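You operate a simulated robot arm through the tools that you are given. There is no shell and no other tool.

You are at the controls of a simulated robot arm. One attempt, no reset.

## Task
Tidy up after waxing: rub the smear off the bar, shut the pot, case the red book.
Fine: use the round pad and put it back; loosen the clamp; the book goes into the small red slipcase. What is to be rubbed or washed off counts as gone when no trace of it is left.

It is judged by the outcome, as a careful person would: the job done as asked, and still so three seconds after it is handed in. It fails if anything else is knocked over, pushed out of place, dropped, spilled or broken.

## Robot
A 7-joint arm with a two-finger gripper, fixed in place. Base frame: the origin is at the foot of the arm, x ahead of it, y to its left, z up; the work surface is at about z = 0. Units: m, rad, N and s.
With the tool pointing down near the work surface it reaches from about 0.22 to 0.56 m from the base axis. Its first joint turns from -2.897 to 2.897 rad. Payload 1.2 kg.
Tool frame: the origin (TCP) lies between the finger pads and is the grasp point; the fingertips stand 0.022 m ahead of it; z points along the fingers, y is the line along which they close. The gripper opens to 0.092 m. The gripper's body begins 0.065 m behind the TCP.
Orientation is that of the tool frame in the base frame, as a unit quaternion [w, x, y, z]. With the fingers straight down and closing along the base's y, the tool's x points along the base's -x, its y along +y and its z along -z.

## Interface
- The arm moves only by the tool arm_command. Its argument "plan" is a list that holds one entry, the list of rows, each a list of 6 numbers: the shift along the tool's x, y, z in m, then the turn, a rotation vector about the tool's x, y, z in rad. In form: [[[x, y, z, wx, wy, wz], ...]]. A call has 1 to 20 rows; each row shifts and turns the commanded pose from where the row before left it, along the tool's axes as they then stand. "gripper" is the gripper command, from -1 (fully open) to 1 (shut), values between in proportion, set as the call begins (left out, the last holds). Each row takes 0.2 s and may step no farther than 0.05 m and 0.15 rad from the row before; otherwise, or with a gripper value out of range, the whole call is refused. Where a pose cannot be reached the arm comes as near as it can. A force on the tool above 40 N (or 10 N above the force at the start of the call, whichever is more), or a blocked arm, ends the call early, and 0.2 s more pass. The fingers move at their own pace and stop on an object; they squeeze with about 26 N. The grip force told is the motor's: it shows also when the fingers shut on nothing. Time passes only in rows, and 0.2 s behind the last, so rows that do not move let the fingers close. The reply holds the time, the measured pose of the TCP, the force on the tool along the base axes, the opening and the grip force, in the units named above and with some noise, with the torque about the TCP (base axes, N m) and any sound that the robot's microphone picked up.
- Cameras (640 x 400 px; columns grow to the right, rows downward): "scene" is fixed at [0.2181, 0.4989, 0.5922]; the picture's right is [-0.94, -0.35, 0.00], its down [-0.23, 0.63, -0.74] and it looks along [0.26, -0.70, -0.67] (base axes); focal length 286 px, centre (320, 200). "wrist" rides on the gripper at [0.071, 0.019, -0.102] in the tool frame; the picture's right is [-0.26, 0.97, 0.00], its down [-0.75, -0.20, -0.62] and it looks along [-0.60, -0.16, 0.78] (tool axes); focal length 280 px, centre (320, 200).
- camera(camera): a new picture of that camera. The clock stands still meanwhile.
- locate(camera, pixels): there is no depth. For up to 12 entries [column, row, z] of the newest picture of that camera ("zoom" is the newest enlarged one), the place [x, y] in the base frame at which the ray of that pixel passes the height z, good to about 0.003 m. The clock stands still meanwhile.
- enlarge(camera, box): a new picture of the part [left, top, right, bottom] of that camera's present view, enlarged. The clock stands still meanwhile.
- hand_in(): hands the job in; it is judged then, once.

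Leave the gripper open and the arm clear of the work at the hand-in unless told otherwise.

The tools are called as name(argument=value, ...) on one line, values as JSON. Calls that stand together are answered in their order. arm_command: Moves the arm, as the interface text tells. Its arguments: {"type":"object","properties":{"plan":{"type":"array","items":{"type":"array","items":{"type":"array","items":{"type":"number"}}}},"gripper":{"type":"number"}},"required":["plan"]} The other tools are called the same way: camera (camera) takes a picture; locate (camera, pixels) gives the place at which the rays of pixels pass given heights; enlarge (camera, box) takes an enlarged picture of a part of a camera's view; hand_in () hands the job in.

At the start:

```text
time: 0.0
position: [0.3243, 0.1733, 0.3982]
ee_rot: [0.0, 0.001, 1.0, -0.001]
ft_force: [0.3, 0.7, 0.7]
moment: [0.02, -0.02, 0.02]
opening: 0.092
grip_force: 0.0
```

scene: 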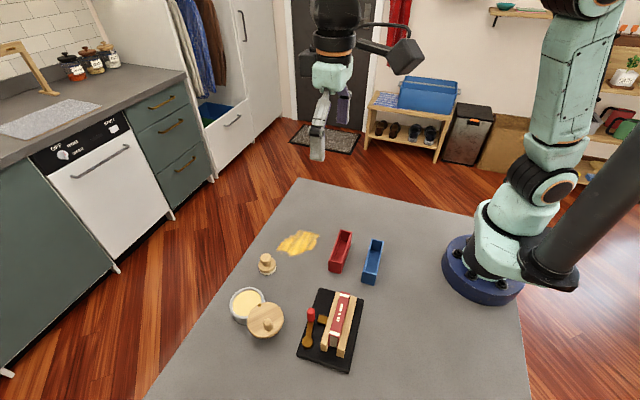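
wrist: 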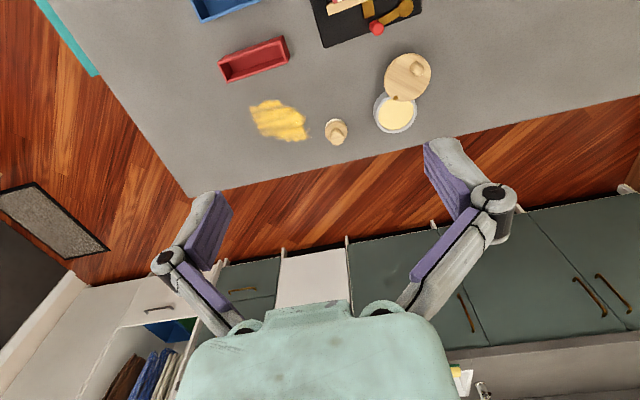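

I see a table with a yellow smear around (298,242), a round pad with a knob at (266,264), a pot with a lid leaning beside it at (265,318), a red and a blue slipcase, and a clamp holding a red book on a black board at (335,325). I'll enlarge these parts first.

enlarge(camera="scene", box=[280, 270, 380, 380])

enlarge(camera="scene", box=[220, 220, 400, 350])

enlarge(camera="wrist", box=[180, 0, 460, 160])

```text
3.64 times, centred on (330, 325) of scene
```

zoom: 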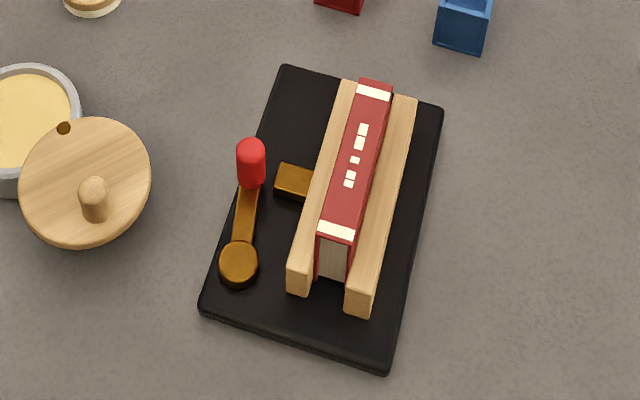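

```text
3.08 times, centred on (310, 285) of scene
```

zoom: 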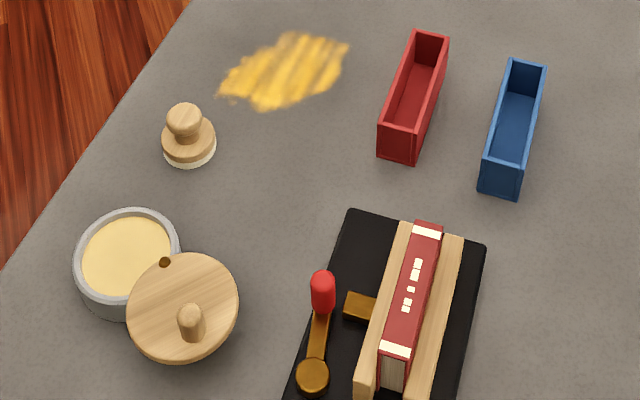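

```text
2.29 times, centred on (320, 80) of wrist
```

zoom: 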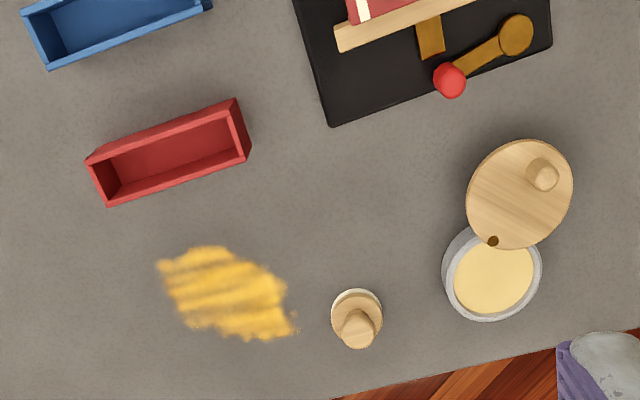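

I need base-frame positions of these things. I'll locate the main points in the scene view at table height and at some guessed heights.

camera(camera="scene")

locate(camera="scene", pixels=[[266, 271, 0.0], [266, 256, 0.04], [278, 243, 0], [318, 237, 0], [297, 254, 0], [305, 231, 0], [247, 304, 0.04], [265, 318, 0.045], [267, 324, 0.06], [266, 305, 0.045]])

locate(camera="wrist", pixels=[[336, 131, 0.0], [337, 127, 0.02], [394, 112, 0.04], [407, 77, 0.045], [416, 70, 0.06], [395, 97, 0.045], [250, 105, 0], [310, 137, 0], [219, 66, 0.03], [286, 40, 0.03], [376, 28, 0.04], [405, 8, 0.02]])

```text
taken
```

scene: 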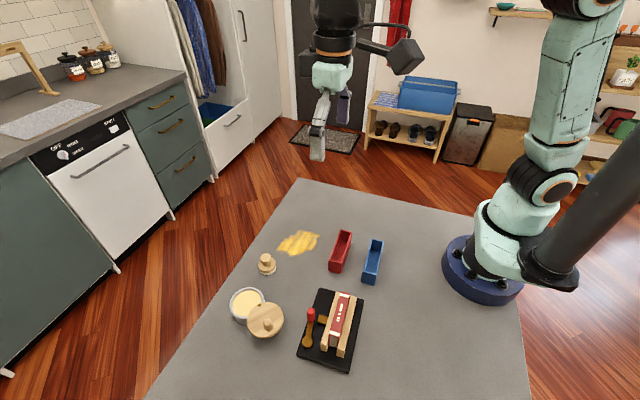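

```text
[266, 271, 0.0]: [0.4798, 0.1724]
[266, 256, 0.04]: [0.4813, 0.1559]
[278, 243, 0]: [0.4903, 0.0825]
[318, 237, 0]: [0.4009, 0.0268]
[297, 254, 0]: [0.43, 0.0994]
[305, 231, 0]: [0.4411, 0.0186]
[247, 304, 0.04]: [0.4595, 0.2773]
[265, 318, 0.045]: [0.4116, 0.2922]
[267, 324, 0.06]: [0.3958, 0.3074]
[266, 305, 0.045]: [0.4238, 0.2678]
```

```text
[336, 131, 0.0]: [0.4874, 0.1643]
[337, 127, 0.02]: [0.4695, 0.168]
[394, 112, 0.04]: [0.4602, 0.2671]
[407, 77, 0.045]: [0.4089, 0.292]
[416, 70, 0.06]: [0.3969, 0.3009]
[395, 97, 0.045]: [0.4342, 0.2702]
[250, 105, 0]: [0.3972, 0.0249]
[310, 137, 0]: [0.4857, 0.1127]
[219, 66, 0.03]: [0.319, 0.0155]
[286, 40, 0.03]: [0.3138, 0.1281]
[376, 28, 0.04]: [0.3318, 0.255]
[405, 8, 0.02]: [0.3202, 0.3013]
```

The pad is at about (0.48, 0.165) and the smear covers x 0.39–0.49, y 0.02–0.11. The pot is at about (0.46, 0.27), the lid at about (0.41, 0.29), and the clamp is near (0.31, 0.28). Next I'll turn the wrist 90° so its camera looks toward +y, for a closer view of the clamp and pot.

arm_command(plan=[[[0, 0, 0, 0, 0, -0.15], [0, 0, 0, 0, 0, -0.15], [0, 0, 0, 0, 0, -0.15], [0, 0, 0, 0, 0, -0.15], [0, 0, 0, 0, 0, -0.15], [0, 0, 0, 0, 0, -0.15], [0, 0, 0, 0, 0, -0.15], [0, 0, 0, 0, 0, -0.15], [0, 0, 0, 0, 0, -0.15], [0, 0, 0, 0, 0, -0.15], [0, 0, 0, 0, 0, -0.0708], [0.04, 0, 0.03, 0, 0, 0], [0.04, 0, 0.03, 0, 0, 0], [0.03, 0, 0.03, 0, 0, 0]]], gripper=-1)

camera(camera="wrist")

```text
time: 3.0
position: [0.3255, 0.063, 0.3077]
ee_rot: [0.001, -0.707, 0.707, -0.001]
ft_force: [-0.2, -0.7, 0.3]
moment: [0.0, 0.04, 0.03]
opening: 0.0918
grip_force: 0.0
```

```text
taken
```

wrist: 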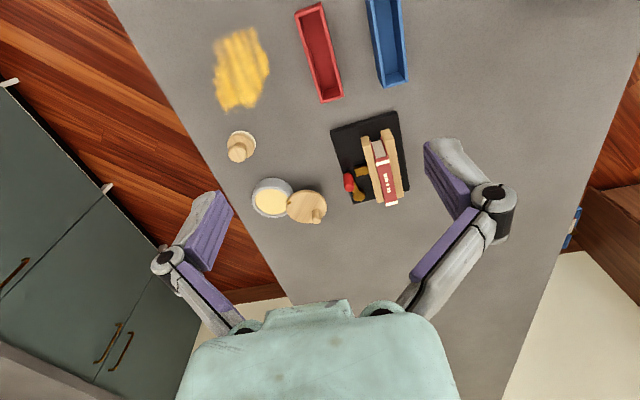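

enlarge(camera="wrist", box=[300, 100, 430, 220])

enlarge(camera="wrist", box=[210, 110, 340, 240])

```text
3.33 times, centred on (365, 160) of wrist
```

zoom: 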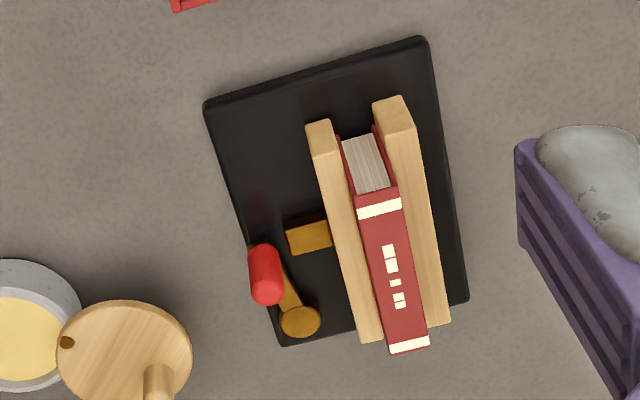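

```text
3.08 times, centred on (275, 175) of wrist
```

zoom: 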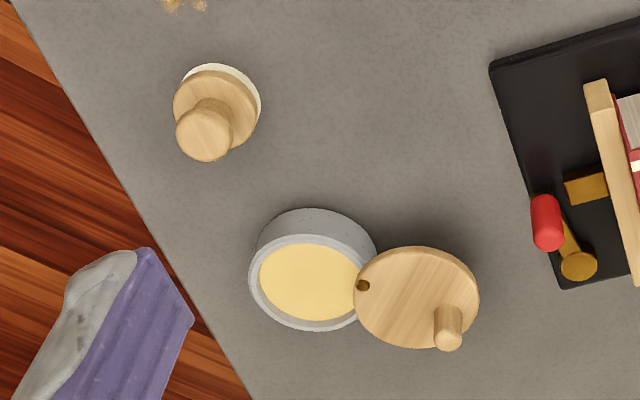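

The lid turns on a pin at the pot's rim and its knob is on the far side. The clamp has a brass lever with a red handle. I'll move to about (0.272, 0.13, 0.20) for a closer view.

arm_command(plan=[[[-0.022, 0.018, 0.036, 0, 0, 0], [-0.022, 0.018, 0.036, 0, 0, 0], [-0.022, 0.018, 0.036, 0, 0, 0], [0, 0, 0, 0, 0, 0]]])

camera(camera="wrist")

enlarge(camera="wrist", box=[230, 100, 430, 260])

```text
time: 4.0
position: [0.2726, 0.1292, 0.1993]
ee_rot: [-0.001, -0.707, 0.708, -0.001]
ft_force: [-0.5, 0.0, -0.1]
moment: [-0.01, -0.04, -0.03]
opening: 0.0919
grip_force: 0.1
```

```text
taken
```

wrist: 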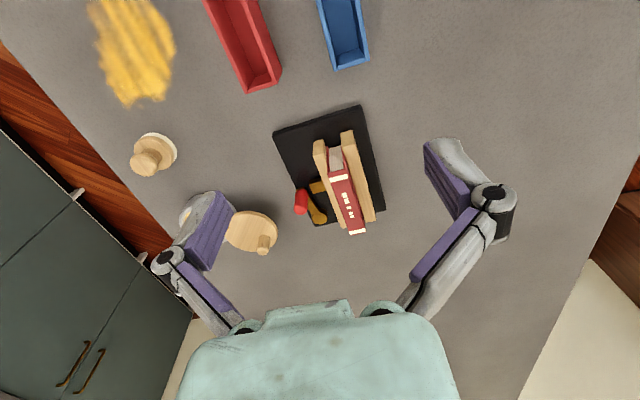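

```text
2.50 times, centred on (330, 180) of wrist
```

zoom: 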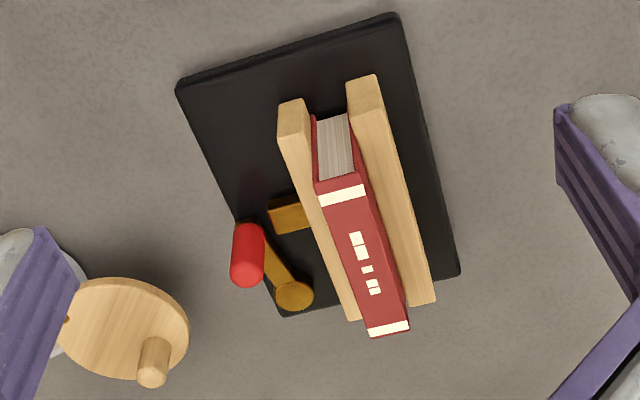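

I'll find the heights by comparing the rays of both cameras for the handle, lever pivot, book, jaws and lid knob.

locate(camera="zoom", pixels=[[246, 272, 0.03], [246, 272, 0.05], [246, 272, 0.07], [294, 293, 0.02], [294, 293, 0.03], [388, 332, 0.05], [388, 332, 0.08], [341, 188, 0.05], [341, 188, 0.08], [152, 376, 0.05], [152, 376, 0.07], [152, 376, 0.09]])

locate(camera="scene", pixels=[[311, 310.5, 0.03], [311, 310.5, 0.05], [311, 310.5, 0.07], [307.7, 341, 0.02], [307.7, 341, 0.03], [333, 334, 0.05], [333, 334, 0.08], [345, 294, 0.05], [345, 294, 0.08], [268, 320, 0.05], [268, 320, 0.07], [268, 320, 0.09]])

```text
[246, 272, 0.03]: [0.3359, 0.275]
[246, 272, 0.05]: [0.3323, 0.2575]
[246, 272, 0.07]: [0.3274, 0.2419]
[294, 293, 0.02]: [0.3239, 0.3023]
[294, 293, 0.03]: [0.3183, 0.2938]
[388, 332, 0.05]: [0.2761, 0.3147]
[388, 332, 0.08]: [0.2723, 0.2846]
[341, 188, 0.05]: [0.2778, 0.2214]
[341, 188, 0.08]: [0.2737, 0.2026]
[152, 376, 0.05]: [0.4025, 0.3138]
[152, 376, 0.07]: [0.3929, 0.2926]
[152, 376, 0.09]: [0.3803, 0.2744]
```

```text
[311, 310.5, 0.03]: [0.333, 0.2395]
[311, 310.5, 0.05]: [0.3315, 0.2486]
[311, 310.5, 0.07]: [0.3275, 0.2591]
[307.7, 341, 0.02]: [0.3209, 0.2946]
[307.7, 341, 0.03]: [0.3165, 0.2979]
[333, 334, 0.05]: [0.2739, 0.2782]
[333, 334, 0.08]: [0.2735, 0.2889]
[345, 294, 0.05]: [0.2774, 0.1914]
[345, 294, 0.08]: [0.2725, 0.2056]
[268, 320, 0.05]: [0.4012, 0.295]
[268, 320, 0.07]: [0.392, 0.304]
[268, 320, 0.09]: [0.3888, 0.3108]
```

Triangulated results:
- Handle top: about (0.330, 0.252, 0.057).
- Lever pivot: about (0.3185, 0.297).
- Book spine: along y at x≈0.273, from y 0.20 to 0.29, top at about z 0.077.
- Lid knob top: about (0.396, 0.300, 0.0625).

I'll go closer to study the clamp mechanism, keeping the fingers above everything.

arm_command(plan=[[[-0.02, -0.008, 0.023, 0, 0, 0], [-0.02, -0.008, 0.023, 0, 0, 0], [-0.018, -0.009, 0.023, 0, 0, 0], [0, 0, 0, 0, 0, 0]]])

camera(camera="wrist")

enlarge(camera="wrist", box=[220, 100, 420, 260])

```text
time: 5.0
position: [0.2971, 0.1879, 0.1292]
ee_rot: [0.0, -0.706, 0.708, 0.0]
ft_force: [0.8, -0.4, 0.3]
moment: [-0.02, 0.0, -0.01]
opening: 0.0919
grip_force: 0.1
```

```text
taken
```

wrist: 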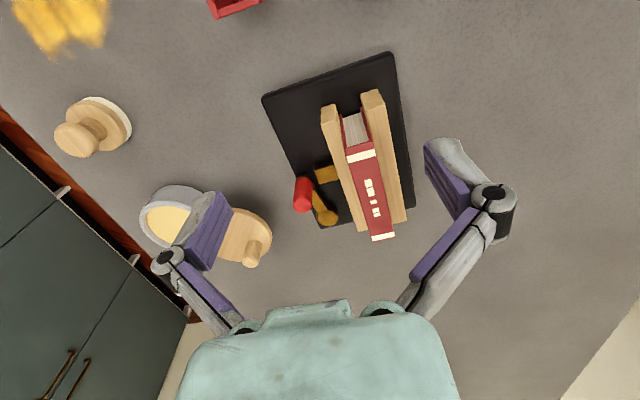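

```text
2.50 times, centred on (320, 180) of wrist
```

zoom: 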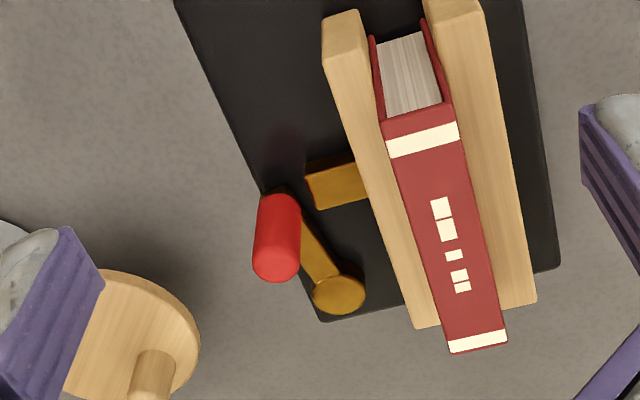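

The lever tip lies by a brass block against the jaw, and there's little room between the red handle's outward swing and the lid. I'll shut the pot first, and I'm moving to about (0.423, 0.18, 0.16) to look at it closely.

arm_command(plan=[[[0, 0, -0.03, 0, 0, 0], [0.003, -0.042, 0, 0, 0, 0], [0.003, -0.042, 0, 0, 0, 0], [0.002, -0.042, 0, 0, 0, 0], [0, 0, 0, 0, 0, 0]]])

camera(camera="wrist")

enlarge(camera="wrist", box=[240, 110, 420, 260])

```text
time: 6.2
position: [0.421, 0.1812, 0.1624]
ee_rot: [0.0, -0.707, 0.707, 0.0]
ft_force: [0.0, -0.6, 0.0]
moment: [0.02, 0.01, 0.0]
opening: 0.0918
grip_force: 0.1
```

```text
taken
```

wrist: 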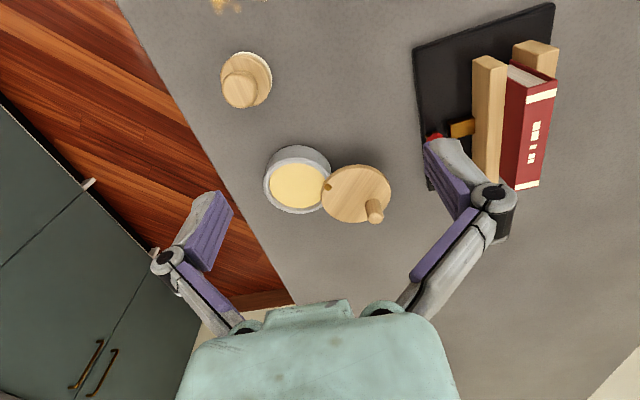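

```text
2.67 times, centred on (330, 185) of wrist
```

zoom: 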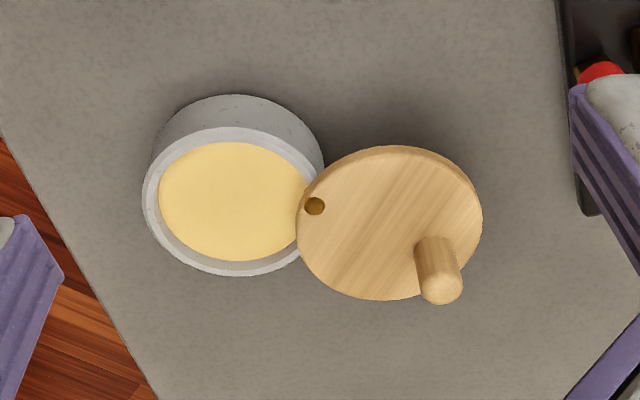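

Clear view now. I'll triangulate the pot rim centre, lid centre, pin and knob at a few heights in both views.

locate(camera="zoom", pixels=[[233, 202, 0.035], [233, 202, 0.045], [389, 223, 0.035], [389, 223, 0.045], [314, 206, 0.035], [314, 206, 0.045], [442, 290, 0.055], [442, 290, 0.065], [297, 223, 0.042], [482, 223, 0.042], [143, 202, 0.036], [324, 202, 0.036]])

locate(camera="scene", pixels=[[247.3, 303.8, 0.035], [247.3, 303.8, 0.045], [265.7, 319.5, 0.035], [265.7, 319.5, 0.045], [259.7, 305.2, 0.035], [259.7, 305.2, 0.045], [268, 320, 0.055], [268, 320, 0.065]])

```text
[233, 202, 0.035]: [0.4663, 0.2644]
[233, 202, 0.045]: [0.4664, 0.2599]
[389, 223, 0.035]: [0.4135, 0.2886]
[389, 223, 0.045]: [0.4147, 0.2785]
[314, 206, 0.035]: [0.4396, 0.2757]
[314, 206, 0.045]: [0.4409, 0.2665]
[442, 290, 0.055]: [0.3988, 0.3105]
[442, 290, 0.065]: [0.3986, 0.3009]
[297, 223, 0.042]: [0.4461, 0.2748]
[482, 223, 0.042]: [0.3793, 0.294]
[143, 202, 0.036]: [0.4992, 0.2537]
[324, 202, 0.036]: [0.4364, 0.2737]
```

```text
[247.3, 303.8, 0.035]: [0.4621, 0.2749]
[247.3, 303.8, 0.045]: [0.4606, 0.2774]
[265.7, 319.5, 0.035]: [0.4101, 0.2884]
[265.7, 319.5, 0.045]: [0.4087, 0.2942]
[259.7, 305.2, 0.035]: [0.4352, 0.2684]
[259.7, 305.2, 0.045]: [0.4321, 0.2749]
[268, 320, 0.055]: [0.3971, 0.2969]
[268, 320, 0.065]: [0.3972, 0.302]
```

Readings:
- Pot centre: about (0.464, 0.268).
- Pin: about (0.436, 0.271).
- Lid centre: about (0.4115, 0.288).
- Knob: about (0.398, 0.3015), top at z 0.064. It is 0.049 m from the pin, at a bearing of 141°.

The lid has to swing about 150° clockwise, passing the +y side. I'll first go above the knob with the fingers half open.

arm_command(plan=[[[-0.04, 0.008, 0.01, 0, 0, 0], [-0.04, 0.008, 0.01, 0, 0, 0], [-0.04, 0.007, 0.02, 0, 0, 0], [0, 0, 0, 0, 0, 0]]], gripper=0.0)

camera(camera="wrist")

camera(camera="scene")

```text
time: 7.2
position: [0.3994, 0.3004, 0.1217]
ee_rot: [0.001, -0.707, 0.707, 0.0]
ft_force: [-0.3, 0.3, -1.0]
moment: [0.01, 0.02, 0.03]
opening: 0.0463
grip_force: 0.0
```

```text
taken
```

wrist: 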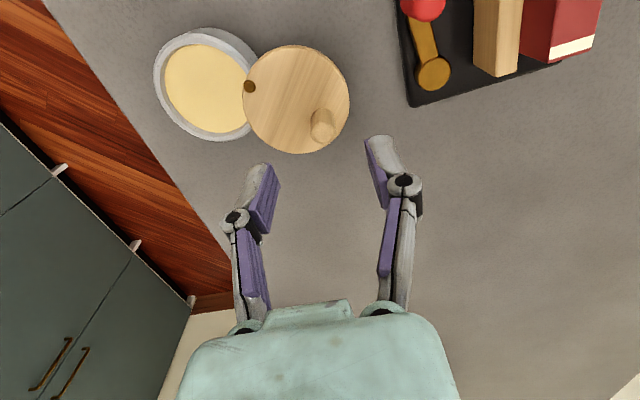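

```text
taken
```

scene: 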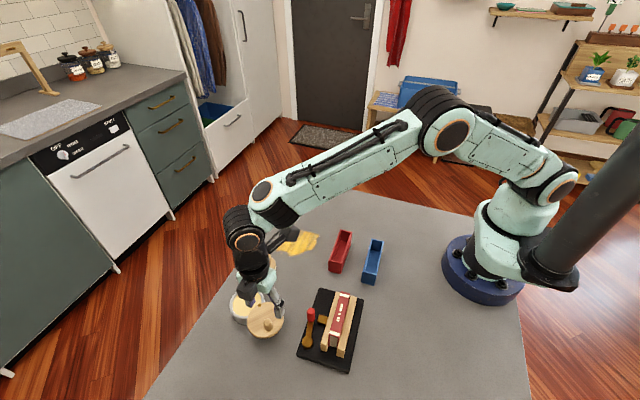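

I'll check the points again from this nearly overhead view.

locate(camera="wrist", pixels=[[323, 115, 0.064], [323, 132, 0.045], [250, 87, 0.04], [297, 99, 0.04], [205, 86, 0.036], [154, 86, 0.036], [252, 95, 0.036], [244, 100, 0.04], [349, 100, 0.04], [434, 73, 0.026], [420, 12, 0.057]])

enlarge(camera="wrist", box=[140, 10, 380, 170])

```text
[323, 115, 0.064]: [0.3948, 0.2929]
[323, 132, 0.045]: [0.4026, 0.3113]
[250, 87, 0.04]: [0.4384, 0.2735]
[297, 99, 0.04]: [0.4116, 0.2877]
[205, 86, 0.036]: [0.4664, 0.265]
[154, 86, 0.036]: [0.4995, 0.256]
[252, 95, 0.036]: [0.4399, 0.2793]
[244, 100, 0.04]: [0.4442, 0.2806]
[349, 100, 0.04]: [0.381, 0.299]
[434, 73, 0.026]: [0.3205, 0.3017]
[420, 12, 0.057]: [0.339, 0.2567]
```

```text
2.50 times, centred on (260, 90) of wrist
```

zoom: 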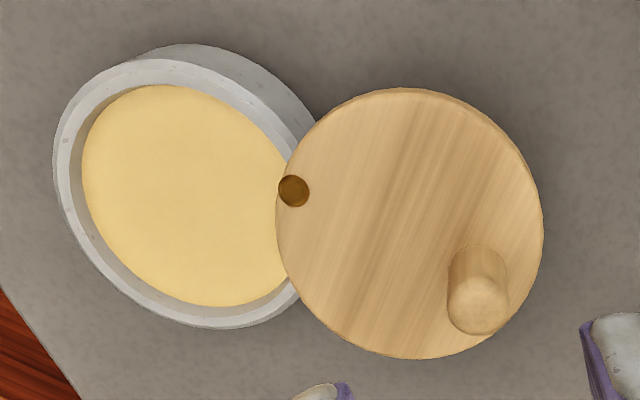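

I mixed up the knob's top and base: the top is at (323,132) and the base at (324,115). Locating both again.

locate(camera="wrist", pixels=[[323, 132, 0.06], [323, 132, 0.064], [324, 115, 0.04], [324, 115, 0.045], [311, 132, 0.062], [335, 132, 0.062]])

```text
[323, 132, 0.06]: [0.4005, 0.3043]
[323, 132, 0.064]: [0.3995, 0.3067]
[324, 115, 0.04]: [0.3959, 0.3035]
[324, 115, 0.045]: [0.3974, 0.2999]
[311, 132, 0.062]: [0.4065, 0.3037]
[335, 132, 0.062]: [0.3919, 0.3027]
```

The knob is at about (0.398, 0.303) and 15 mm thick. I'll go down to TCP z≈0.070 so the fingertips stay just above the lid, still open.

arm_command(plan=[[[-0.0025, 0.0015, 0.017, 0, 0, 0], [0, 0, 0.017, 0, 0, 0], [0, 0, 0.017, 0, 0, 0], [0, 0, 0, 0, 0, 0]]])

camera(camera="wrist")

enlarge(camera="scene", box=[210, 260, 330, 350])

```text
time: 8.2
position: [0.3971, 0.3031, 0.0695]
ee_rot: [0.0, -0.707, 0.707, 0.0]
ft_force: [0.4, -0.1, 0.1]
moment: [-0.02, 0.01, -0.02]
opening: 0.046
grip_force: 0.0
```

```text
taken
```

wrist: 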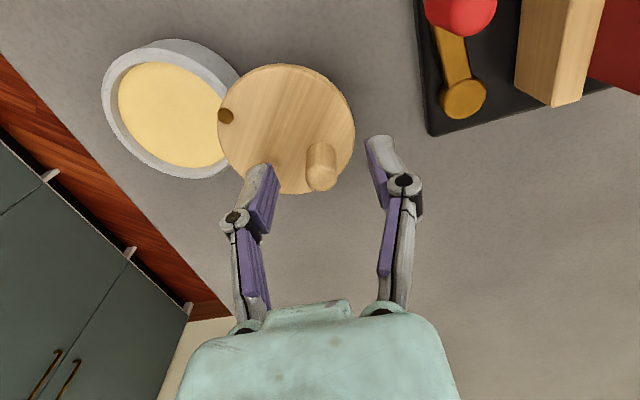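

```text
4.44 times, centred on (270, 305) of scene
```

zoom: 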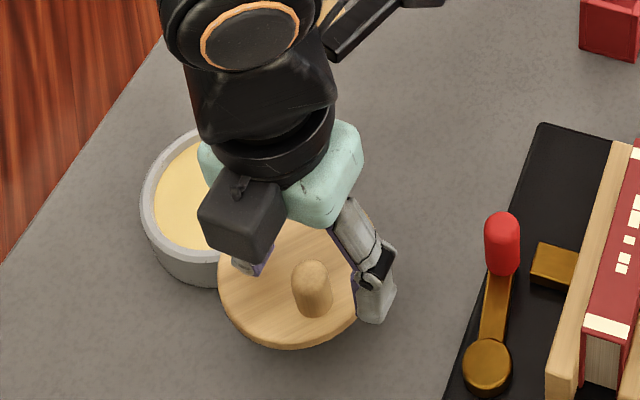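

The knob top appears at (322,178), right between the fingers. Closing now.

arm_command(plan=[[[0, 0, 0, 0, 0, 0], [0, 0, 0, 0, 0, 0], [0, 0, 0, 0, 0, 0]]], gripper=1)

```text
time: 9.0
position: [0.3987, 0.3022, 0.0703]
ee_rot: [-0.001, 0.707, -0.707, -0.001]
ft_force: [-0.3, 1.2, 5.1]
moment: [0.08, -0.06, 0.05]
opening: 0.0146
grip_force: 26.0
```

The knob is gripped with an opening of 14.6 mm. I'll start the swing around the pin in small arc steps, 30° first, and read the forces.

arm_command(plan=[[[-0.0063, -0.00597, 0, 0, 0, 0.105], [-0.00586, -0.0064, 0, 0, 0, 0.105], [-0.0054, -0.00679, 0, 0, 0, 0.105]]])

camera(camera="wrist")

```text
time: 9.8
position: [0.4198, 0.3176, 0.0696]
ee_rot: [0.0, -0.586, 0.81, 0.0]
ft_force: [0.0, 0.4, 0.1]
moment: [0.13, 0.09, -0.03]
opening: 0.0152
grip_force: 25.7
```

```text
taken
```

wrist: 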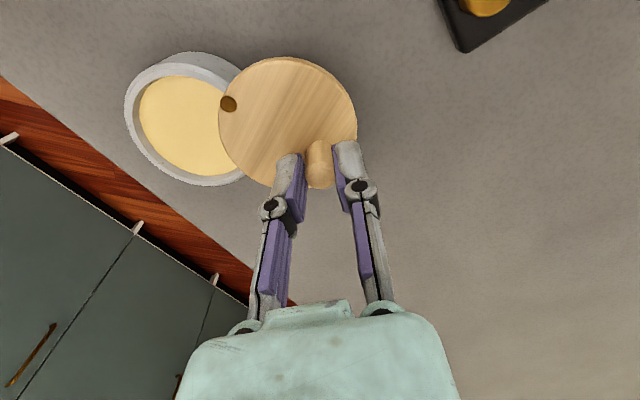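

Forces stay near zero and the lid is turning. I'll check the pin at (228,104) and the pot centre at about (186,118).

locate(camera="wrist", pixels=[[228, 104, 0.04], [288, 122, 0.04], [186, 122, 0.036]])

enlarge(camera="scene", box=[210, 260, 330, 350])

```text
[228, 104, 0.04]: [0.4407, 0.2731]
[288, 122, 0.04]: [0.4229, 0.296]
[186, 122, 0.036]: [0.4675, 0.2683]
```

```text
4.44 times, centred on (270, 305) of scene
```

zoom: 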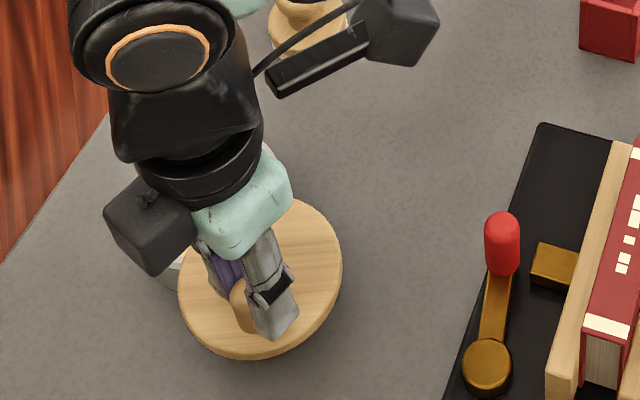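

The pin refines to about (0.4395, 0.272), with the knob now at bearing 113°. I'll continue for another 50° of arc.

arm_command(plan=[[[-0.00514, -0.00697, 0, 0, 0, 0.105], [-0.00464, -0.00731, 0, 0, 0, 0.105], [-0.00412, -0.00762, 0, 0, 0, 0.105], [-0.00358, -0.00789, 0, 0, 0, 0.105], [-0.00302, -0.00811, 0, 0, 0, 0.105]]])

camera(camera="wrist")

```text
time: 11.0
position: [0.4609, 0.3177, 0.071]
ee_rot: [0.001, -0.357, 0.934, 0.0]
ft_force: [-0.6, 3.9, 6.2]
moment: [0.1, 0.04, -0.05]
opening: 0.0148
grip_force: 25.7
```

```text
taken
```

wrist: 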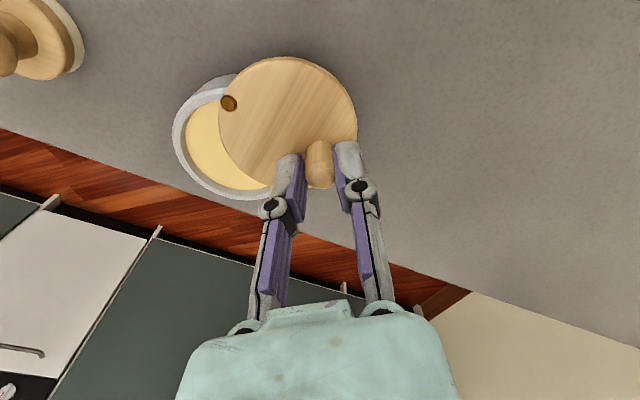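

The lid looks fixed relative to the gripper, with the pin again at (228,104). I'll check whether the pin or pot has shifted.

locate(camera="wrist", pixels=[[228, 104, 0.04], [288, 122, 0.04], [232, 136, 0.036], [319, 185, 0.064]])

enlarge(camera="wrist", box=[150, 40, 370, 210])

enlarge(camera="scene", box=[190, 240, 330, 350])

```text
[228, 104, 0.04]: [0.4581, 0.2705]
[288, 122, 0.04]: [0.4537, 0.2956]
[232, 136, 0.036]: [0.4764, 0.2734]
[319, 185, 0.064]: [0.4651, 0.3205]
```

```text
2.35 times, centred on (260, 125) of wrist
```

zoom: 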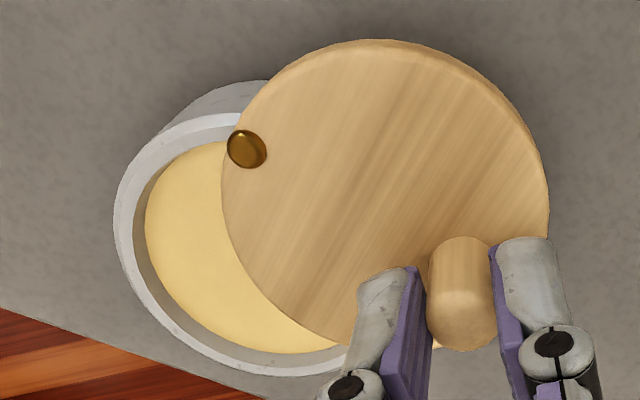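

```text
3.64 times, centred on (260, 295) of scene
```

zoom: 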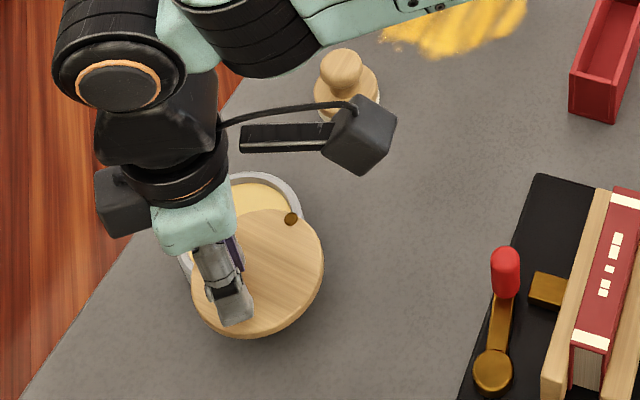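

The brass dot went from x 0.4395 to 0.458, so the pot slid along: the knob didn't turn inside my grip. I'll draw the pot back 18 mm now. After that I'll turn the gripper together with the arc so the pin stays still.

arm_command(plan=[[[0.0031, 0.0033, 0, 0, 0, 0], [0.0031, 0.0033, 0, 0, 0, 0], [0.0031, 0.0033, 0, 0, 0, 0], [0.0031, 0.0033, 0, 0, 0, 0], [0, 0, 0, 0, 0, 0]]])

enlarge(camera="wrist", box=[150, 40, 370, 210])

enlarge(camera="scene", box=[190, 240, 330, 350])

```text
time: 12.2
position: [0.4425, 0.3183, 0.0694]
ee_rot: [0.0, -0.357, 0.934, 0.0]
ft_force: [2.8, 1.6, 7.0]
moment: [0.02, -0.14, 0.08]
opening: 0.0151
grip_force: 26.2
```

```text
2.35 times, centred on (260, 125) of wrist
```

zoom: 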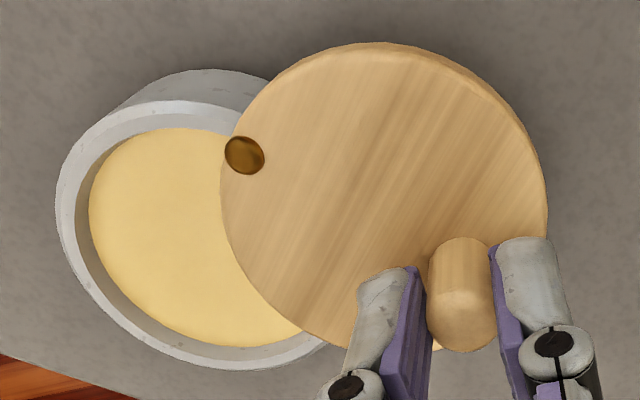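

```text
3.64 times, centred on (260, 295) of scene
```

zoom: 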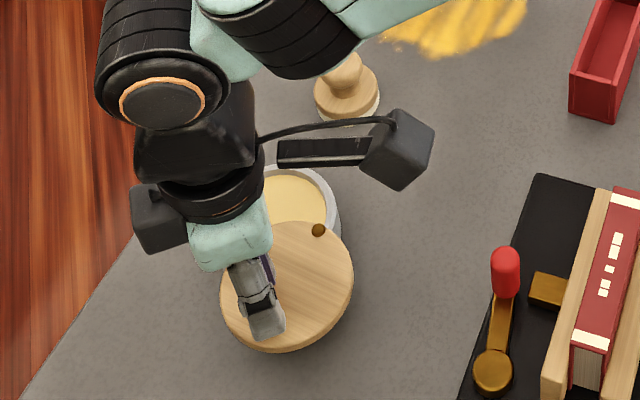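

The pot's position relative to the lid changed. I'll measure the pot centre, pin and lid now.

locate(camera="wrist", pixels=[[227.6, 106, 0.04], [288, 122, 0.04], [211, 140, 0.036], [147.5, 118, 0.036], [217, 197, 0.036], [204, 82, 0.036]])

locate(camera="scene", pixels=[[259.5, 303.5, 0.04], [249, 285.7, 0.036], [264.5, 299, 0.036]])

```text
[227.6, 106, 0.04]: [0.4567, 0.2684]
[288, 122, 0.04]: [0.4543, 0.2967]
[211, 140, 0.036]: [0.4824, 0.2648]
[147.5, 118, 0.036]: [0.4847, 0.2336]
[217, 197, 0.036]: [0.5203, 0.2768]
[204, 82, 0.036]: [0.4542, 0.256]
```

```text
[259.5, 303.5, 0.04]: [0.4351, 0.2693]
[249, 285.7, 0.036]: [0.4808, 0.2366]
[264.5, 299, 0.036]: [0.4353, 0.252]
```

With the 18 mm shift taken into account, the pin is at about (0.4387, 0.270) and the pot centre at (0.467, 0.266), so the pot is back at its original spot. The lid centre is at bearing ~95° from the pin and needs to reach about -8°. I'll swing 48° with the gripper turning rigidly along.

arm_command(plan=[[[-0.00429, -0.00521, 0, 0, 0, 0.1396], [-0.00429, -0.00521, 0, 0, 0, 0.1396], [-0.00429, -0.00521, 0, 0, 0, 0.1396], [-0.00429, -0.00521, 0, 0, 0, 0.1396], [-0.00429, -0.00521, 0, 0, 0, 0.1396], [-0.00429, -0.00521, 0, 0, 0, 0.1396]]])

camera(camera="wrist")

enlarge(camera="wrist", box=[150, 40, 370, 210])

enlarge(camera="scene", box=[190, 240, 330, 350])

```text
time: 13.6
position: [0.477, 0.2998, 0.0698]
ee_rot: [0.002, 0.055, 0.998, 0.001]
ft_force: [4.8, 6.3, 10.9]
moment: [0.14, 0.12, -0.05]
opening: 0.0149
grip_force: 25.8
```

```text
taken
```

wrist: 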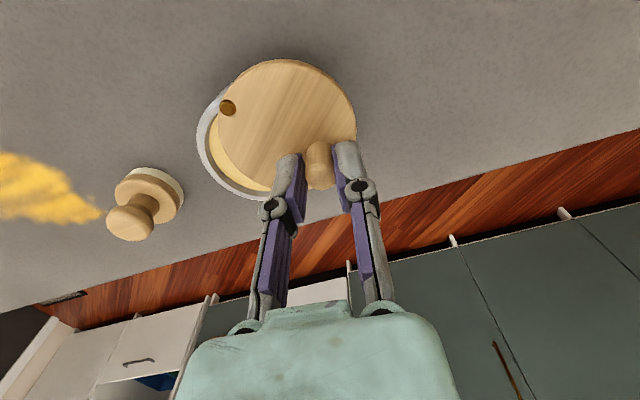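

```text
2.35 times, centred on (260, 125) of wrist
```

zoom: 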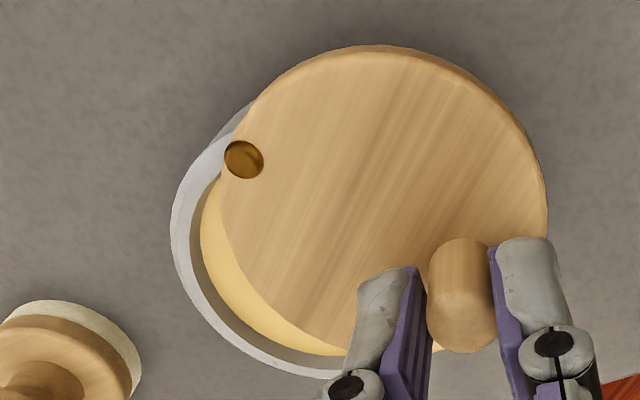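

```text
3.64 times, centred on (260, 295) of scene
```

zoom: 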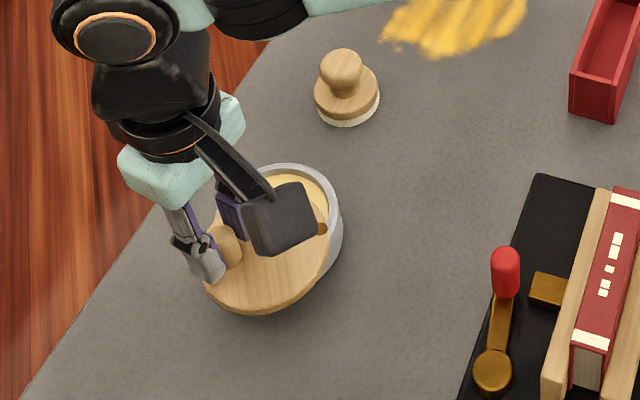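

The lid follows well and the pot seems in place, with an upward force of 11 N. I'll measure before continuing.

locate(camera="wrist", pixels=[[227.6, 108, 0.04], [287, 124, 0.04], [196, 130, 0.036], [247, 202, 0.036], [319, 172, 0.055]])

locate(camera="scene", pixels=[[260.5, 302.5, 0.04], [252, 285, 0.036], [266, 302, 0.036]])

```text
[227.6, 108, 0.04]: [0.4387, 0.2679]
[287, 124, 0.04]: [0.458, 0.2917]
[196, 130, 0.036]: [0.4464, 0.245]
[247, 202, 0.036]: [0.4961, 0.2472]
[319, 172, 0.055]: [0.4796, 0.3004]
```

```text
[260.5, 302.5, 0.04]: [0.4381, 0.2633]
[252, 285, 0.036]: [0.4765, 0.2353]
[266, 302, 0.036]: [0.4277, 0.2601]
```

The pin is still at (0.4385, 0.267), and about 50–55° remain. I'll do five more rows, easing up very slightly in z.

arm_command(plan=[[[-0.00429, -0.00521, -0.0003, 0, 0, 0.1396], [-0.00429, -0.00521, -0.0003, 0, 0, 0.1396], [-0.00429, -0.00521, -0.0002, 0, 0, 0.1396], [-0.00429, -0.00521, -0.0002, 0, 0, 0.1396], [-0.00429, -0.00521, 0, 0, 0, 0.1396]]])

camera(camera="wrist")

enlarge(camera="wrist", box=[150, 40, 370, 210])

enlarge(camera="scene", box=[190, 240, 330, 350])

```text
time: 14.8
position: [0.4869, 0.267, 0.0711]
ee_rot: [0.0, 0.394, 0.919, -0.001]
ft_force: [2.9, -1.5, 4.4]
moment: [-0.23, -0.28, 0.09]
opening: 0.015
grip_force: 25.8
```

```text
taken
```

wrist: 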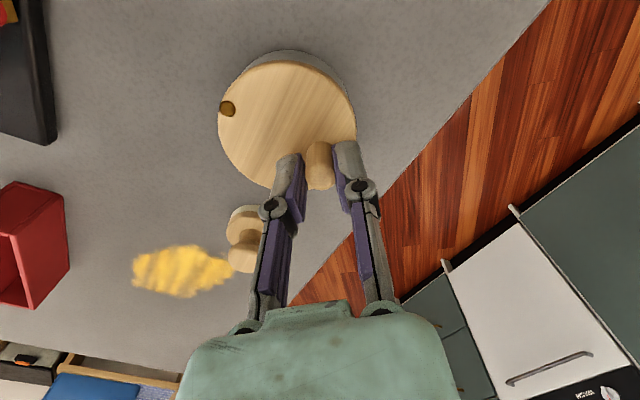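

```text
2.35 times, centred on (260, 125) of wrist
```

zoom: 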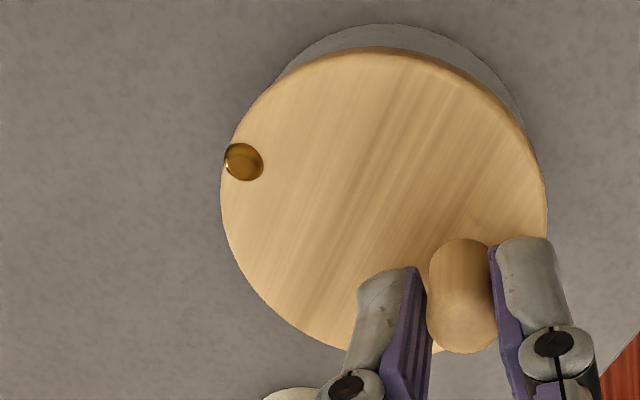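

```text
3.64 times, centred on (260, 295) of scene
```

zoom: 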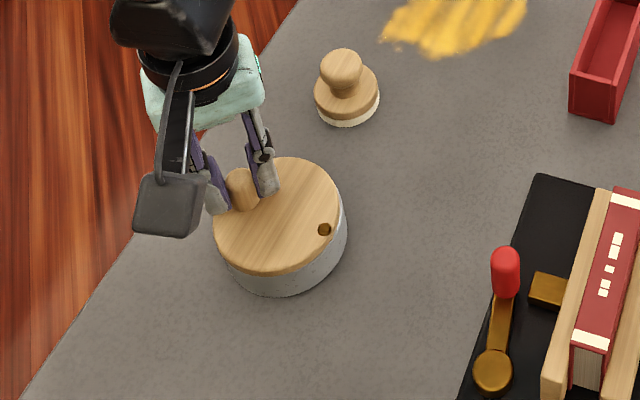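

The lid now covers the pot, and the visible side wall is symmetric to within a couple of mm. I'll release the knob, rise straight up and check from a distance.

arm_command(plan=[[[0, 0, 0, 0, 0, 0], [0, 0, 0, 0, 0, 0], [0, 0, -0.03, 0, 0, 0], [0, 0, -0.04, 0, 0, 0], [0.03, 0, -0.03, 0, 0, 0], [0.03, 0, -0.02, 0, 0, 0], [0, 0, 0, 0, 0, 0]]], gripper=0.0)

camera(camera="wrist")

enlarge(camera="scene", box=[200, 250, 320, 340])

```text
time: 16.4
position: [0.4463, 0.3128, 0.1912]
ee_rot: [0.0, 0.392, 0.92, 0.0]
ft_force: [-0.4, -0.2, -0.4]
moment: [0.03, 0.01, 0.0]
opening: 0.0459
grip_force: 0.0
```

```text
taken
```

wrist: 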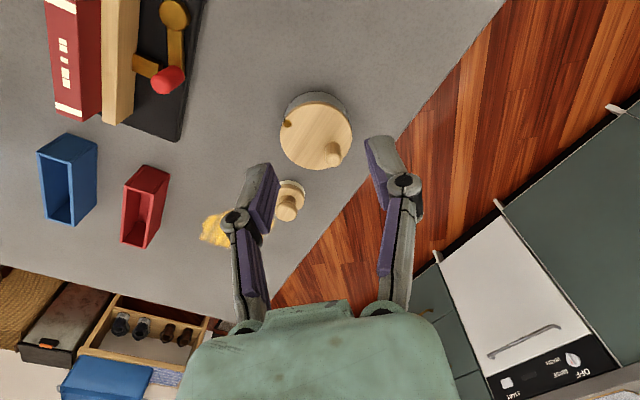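

```text
4.44 times, centred on (260, 295) of scene
```

zoom: 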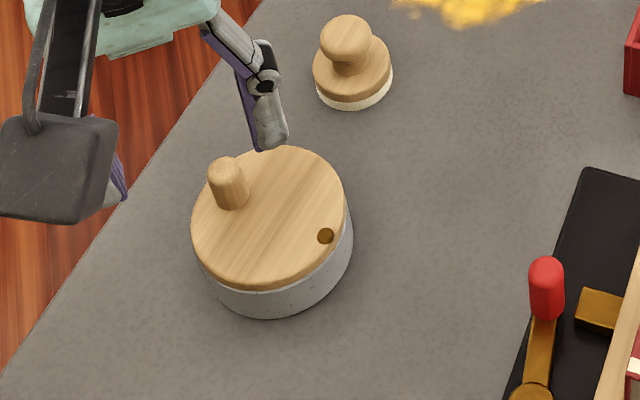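

enlarge(camera="wrist", box=[260, 80, 370, 180])

locate(camera="wrist", pixels=[[316, 137, 0.04], [288, 125, 0.04], [334, 150, 0.062], [316, 115, 0.0], [316, 92, 0.0]])

```text
4.00 times, centred on (315, 130) of wrist
```

zoom: 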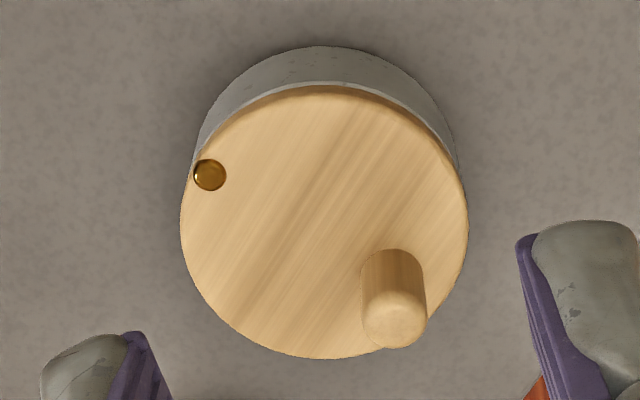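

```text
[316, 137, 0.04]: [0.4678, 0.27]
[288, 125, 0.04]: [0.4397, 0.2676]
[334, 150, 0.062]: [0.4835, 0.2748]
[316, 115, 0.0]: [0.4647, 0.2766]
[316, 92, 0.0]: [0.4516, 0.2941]
```

The lid centre reads about (0.468, 0.270) and the pot about (0.469, 0.268). I'll zoom in further to check that they're concentric.

enlarge(camera="scene", box=[224, 275, 272, 330])

enlarge(camera="wrist", box=[276, 86, 356, 174])

```text
7.27 times, centred on (248, 302) of scene
```

zoom: 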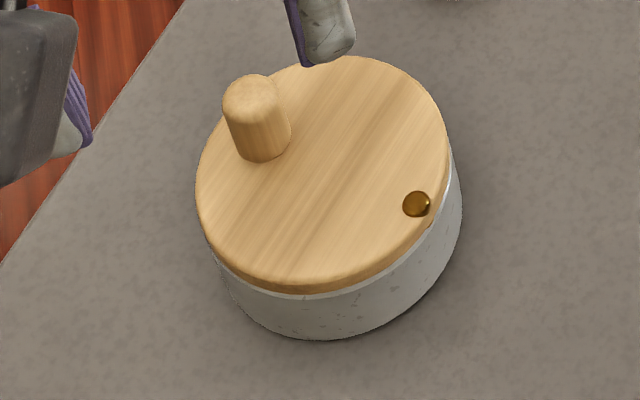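

```text
4.55 times, centred on (316, 130) of wrist
```

zoom: 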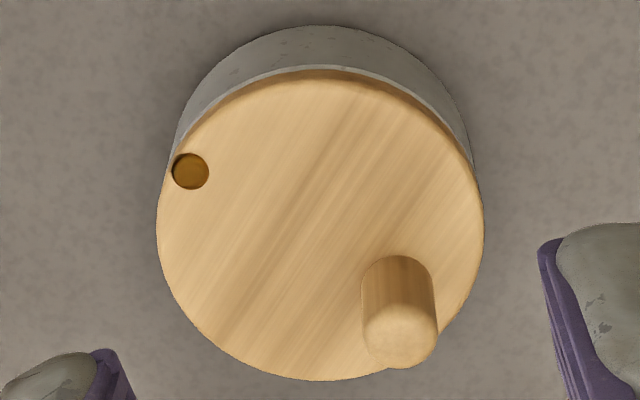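

The rim sliver is even all round, so the pot is shut and still within about 3 mm of its spot. Next is the pad. I'll turn the gripper back to the neutral orientation and retreat a little to view the pad and smear.

arm_command(plan=[[[0, 0, 0, 0, 0, -0.15], [0, 0, 0, 0, 0, -0.15], [0, 0, 0, 0, 0, -0.15], [0, 0, 0, 0, 0, -0.15], [0, 0, 0, 0, 0, -0.15], [0, 0, 0, 0, 0, -0.06], [0.03, -0.045, 0, 0, 0, 0], [0.03, -0.045, 0, 0, 0, 0], [0.03, -0.045, 0, 0, 0, 0], [0, 0, 0, 0, 0, 0]]])

camera(camera="wrist")

camera(camera="scene")

```text
refused: row 7 steps farther than a row can; nothing moved
```

```text
taken
```

wrist: 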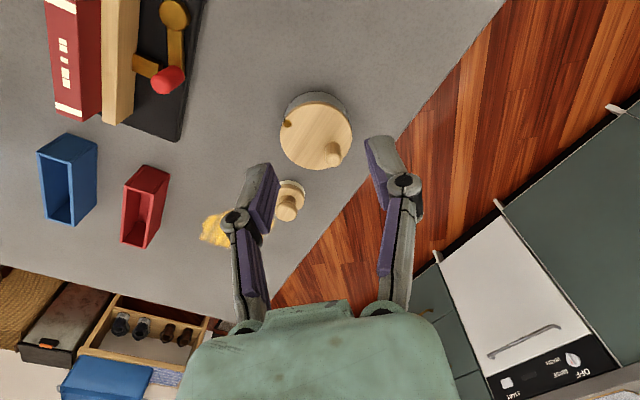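

```text
taken
```

scene: 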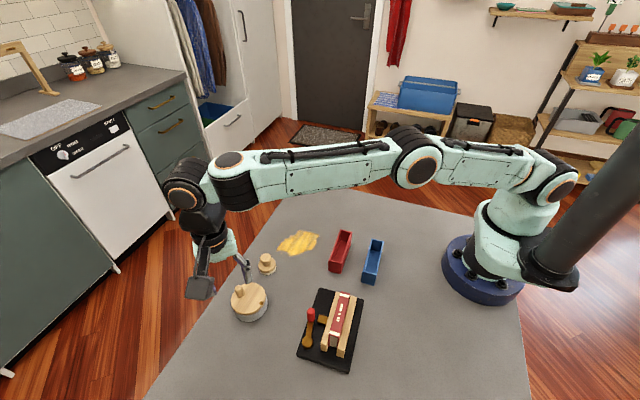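

A step was too long, so I'm sending it again with smaller ones.

arm_command(plan=[[[0, 0, 0, 0, 0, -0.15], [0, 0, 0, 0, 0, -0.15], [0, 0, 0, 0, 0, -0.15], [0, 0, 0, 0, 0, -0.15], [0, 0, 0, 0, 0, -0.15], [0, 0, 0, 0, 0, -0.056], [0.0165, -0.036, 0, 0, 0, 0], [0.0165, -0.036, 0, 0, 0, 0], [0.0165, -0.036, 0, 0, 0, 0], [0.0165, -0.036, 0, 0, 0, 0], [0, 0, 0, 0, 0, 0]]], gripper=0.0)

camera(camera="wrist")

camera(camera="scene")

```text
time: 18.8
position: [0.3788, 0.1663, 0.1921]
ee_rot: [-0.001, 0.0, 1.0, 0.0]
ft_force: [0.2, -1.0, -0.3]
moment: [-0.01, 0.0, 0.0]
opening: 0.0461
grip_force: 0.1
```

```text
taken
```

wrist: 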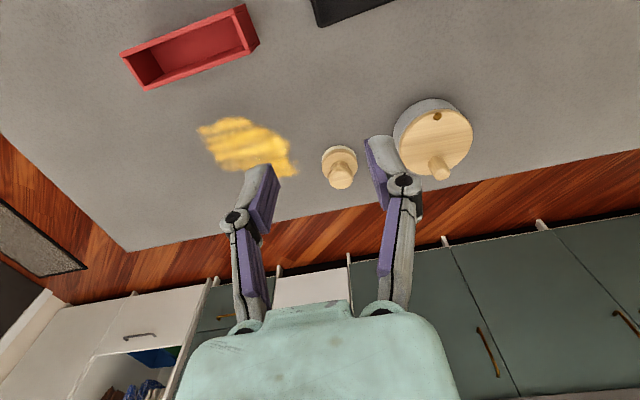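

```text
taken
```

scene: 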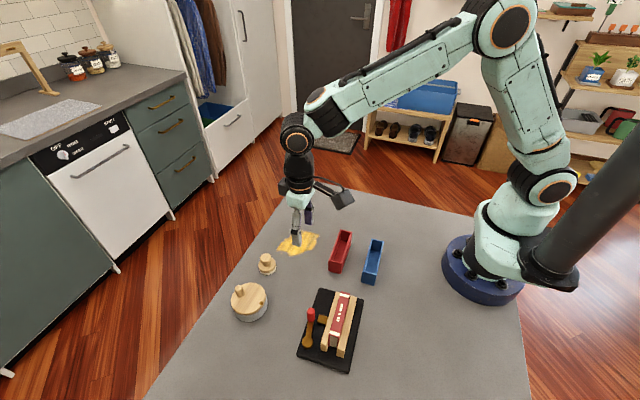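

enlarge(camera="wrist", box=[190, 100, 370, 210])

enlarge(camera="scene", box=[240, 220, 330, 290])

enlarge(camera="scene", box=[245, 240, 290, 285])

```text
3.56 times, centred on (280, 155) of wrist
```

zoom: 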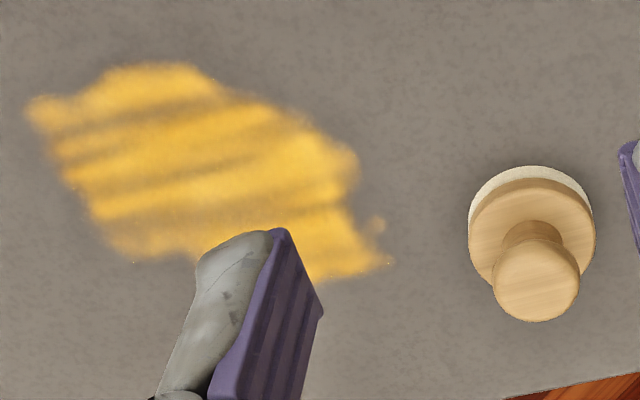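

```text
5.71 times, centred on (285, 255) of scene
```

zoom: 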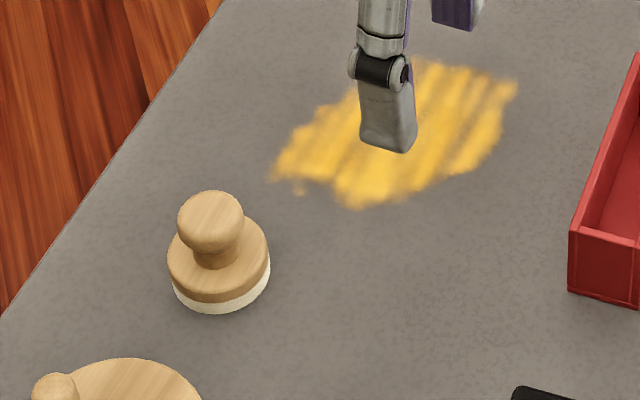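

```text
8.89 times, centred on (268, 262) of scene
```

zoom: 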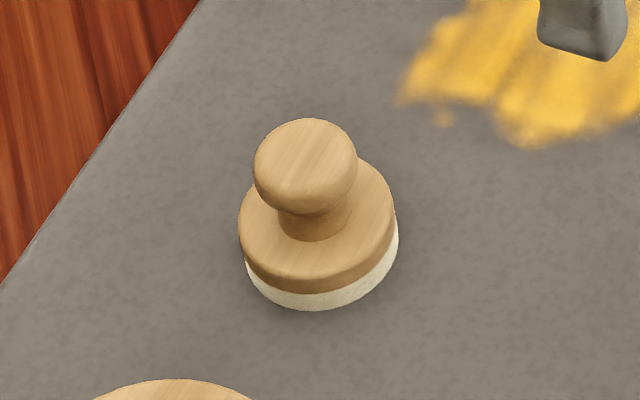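

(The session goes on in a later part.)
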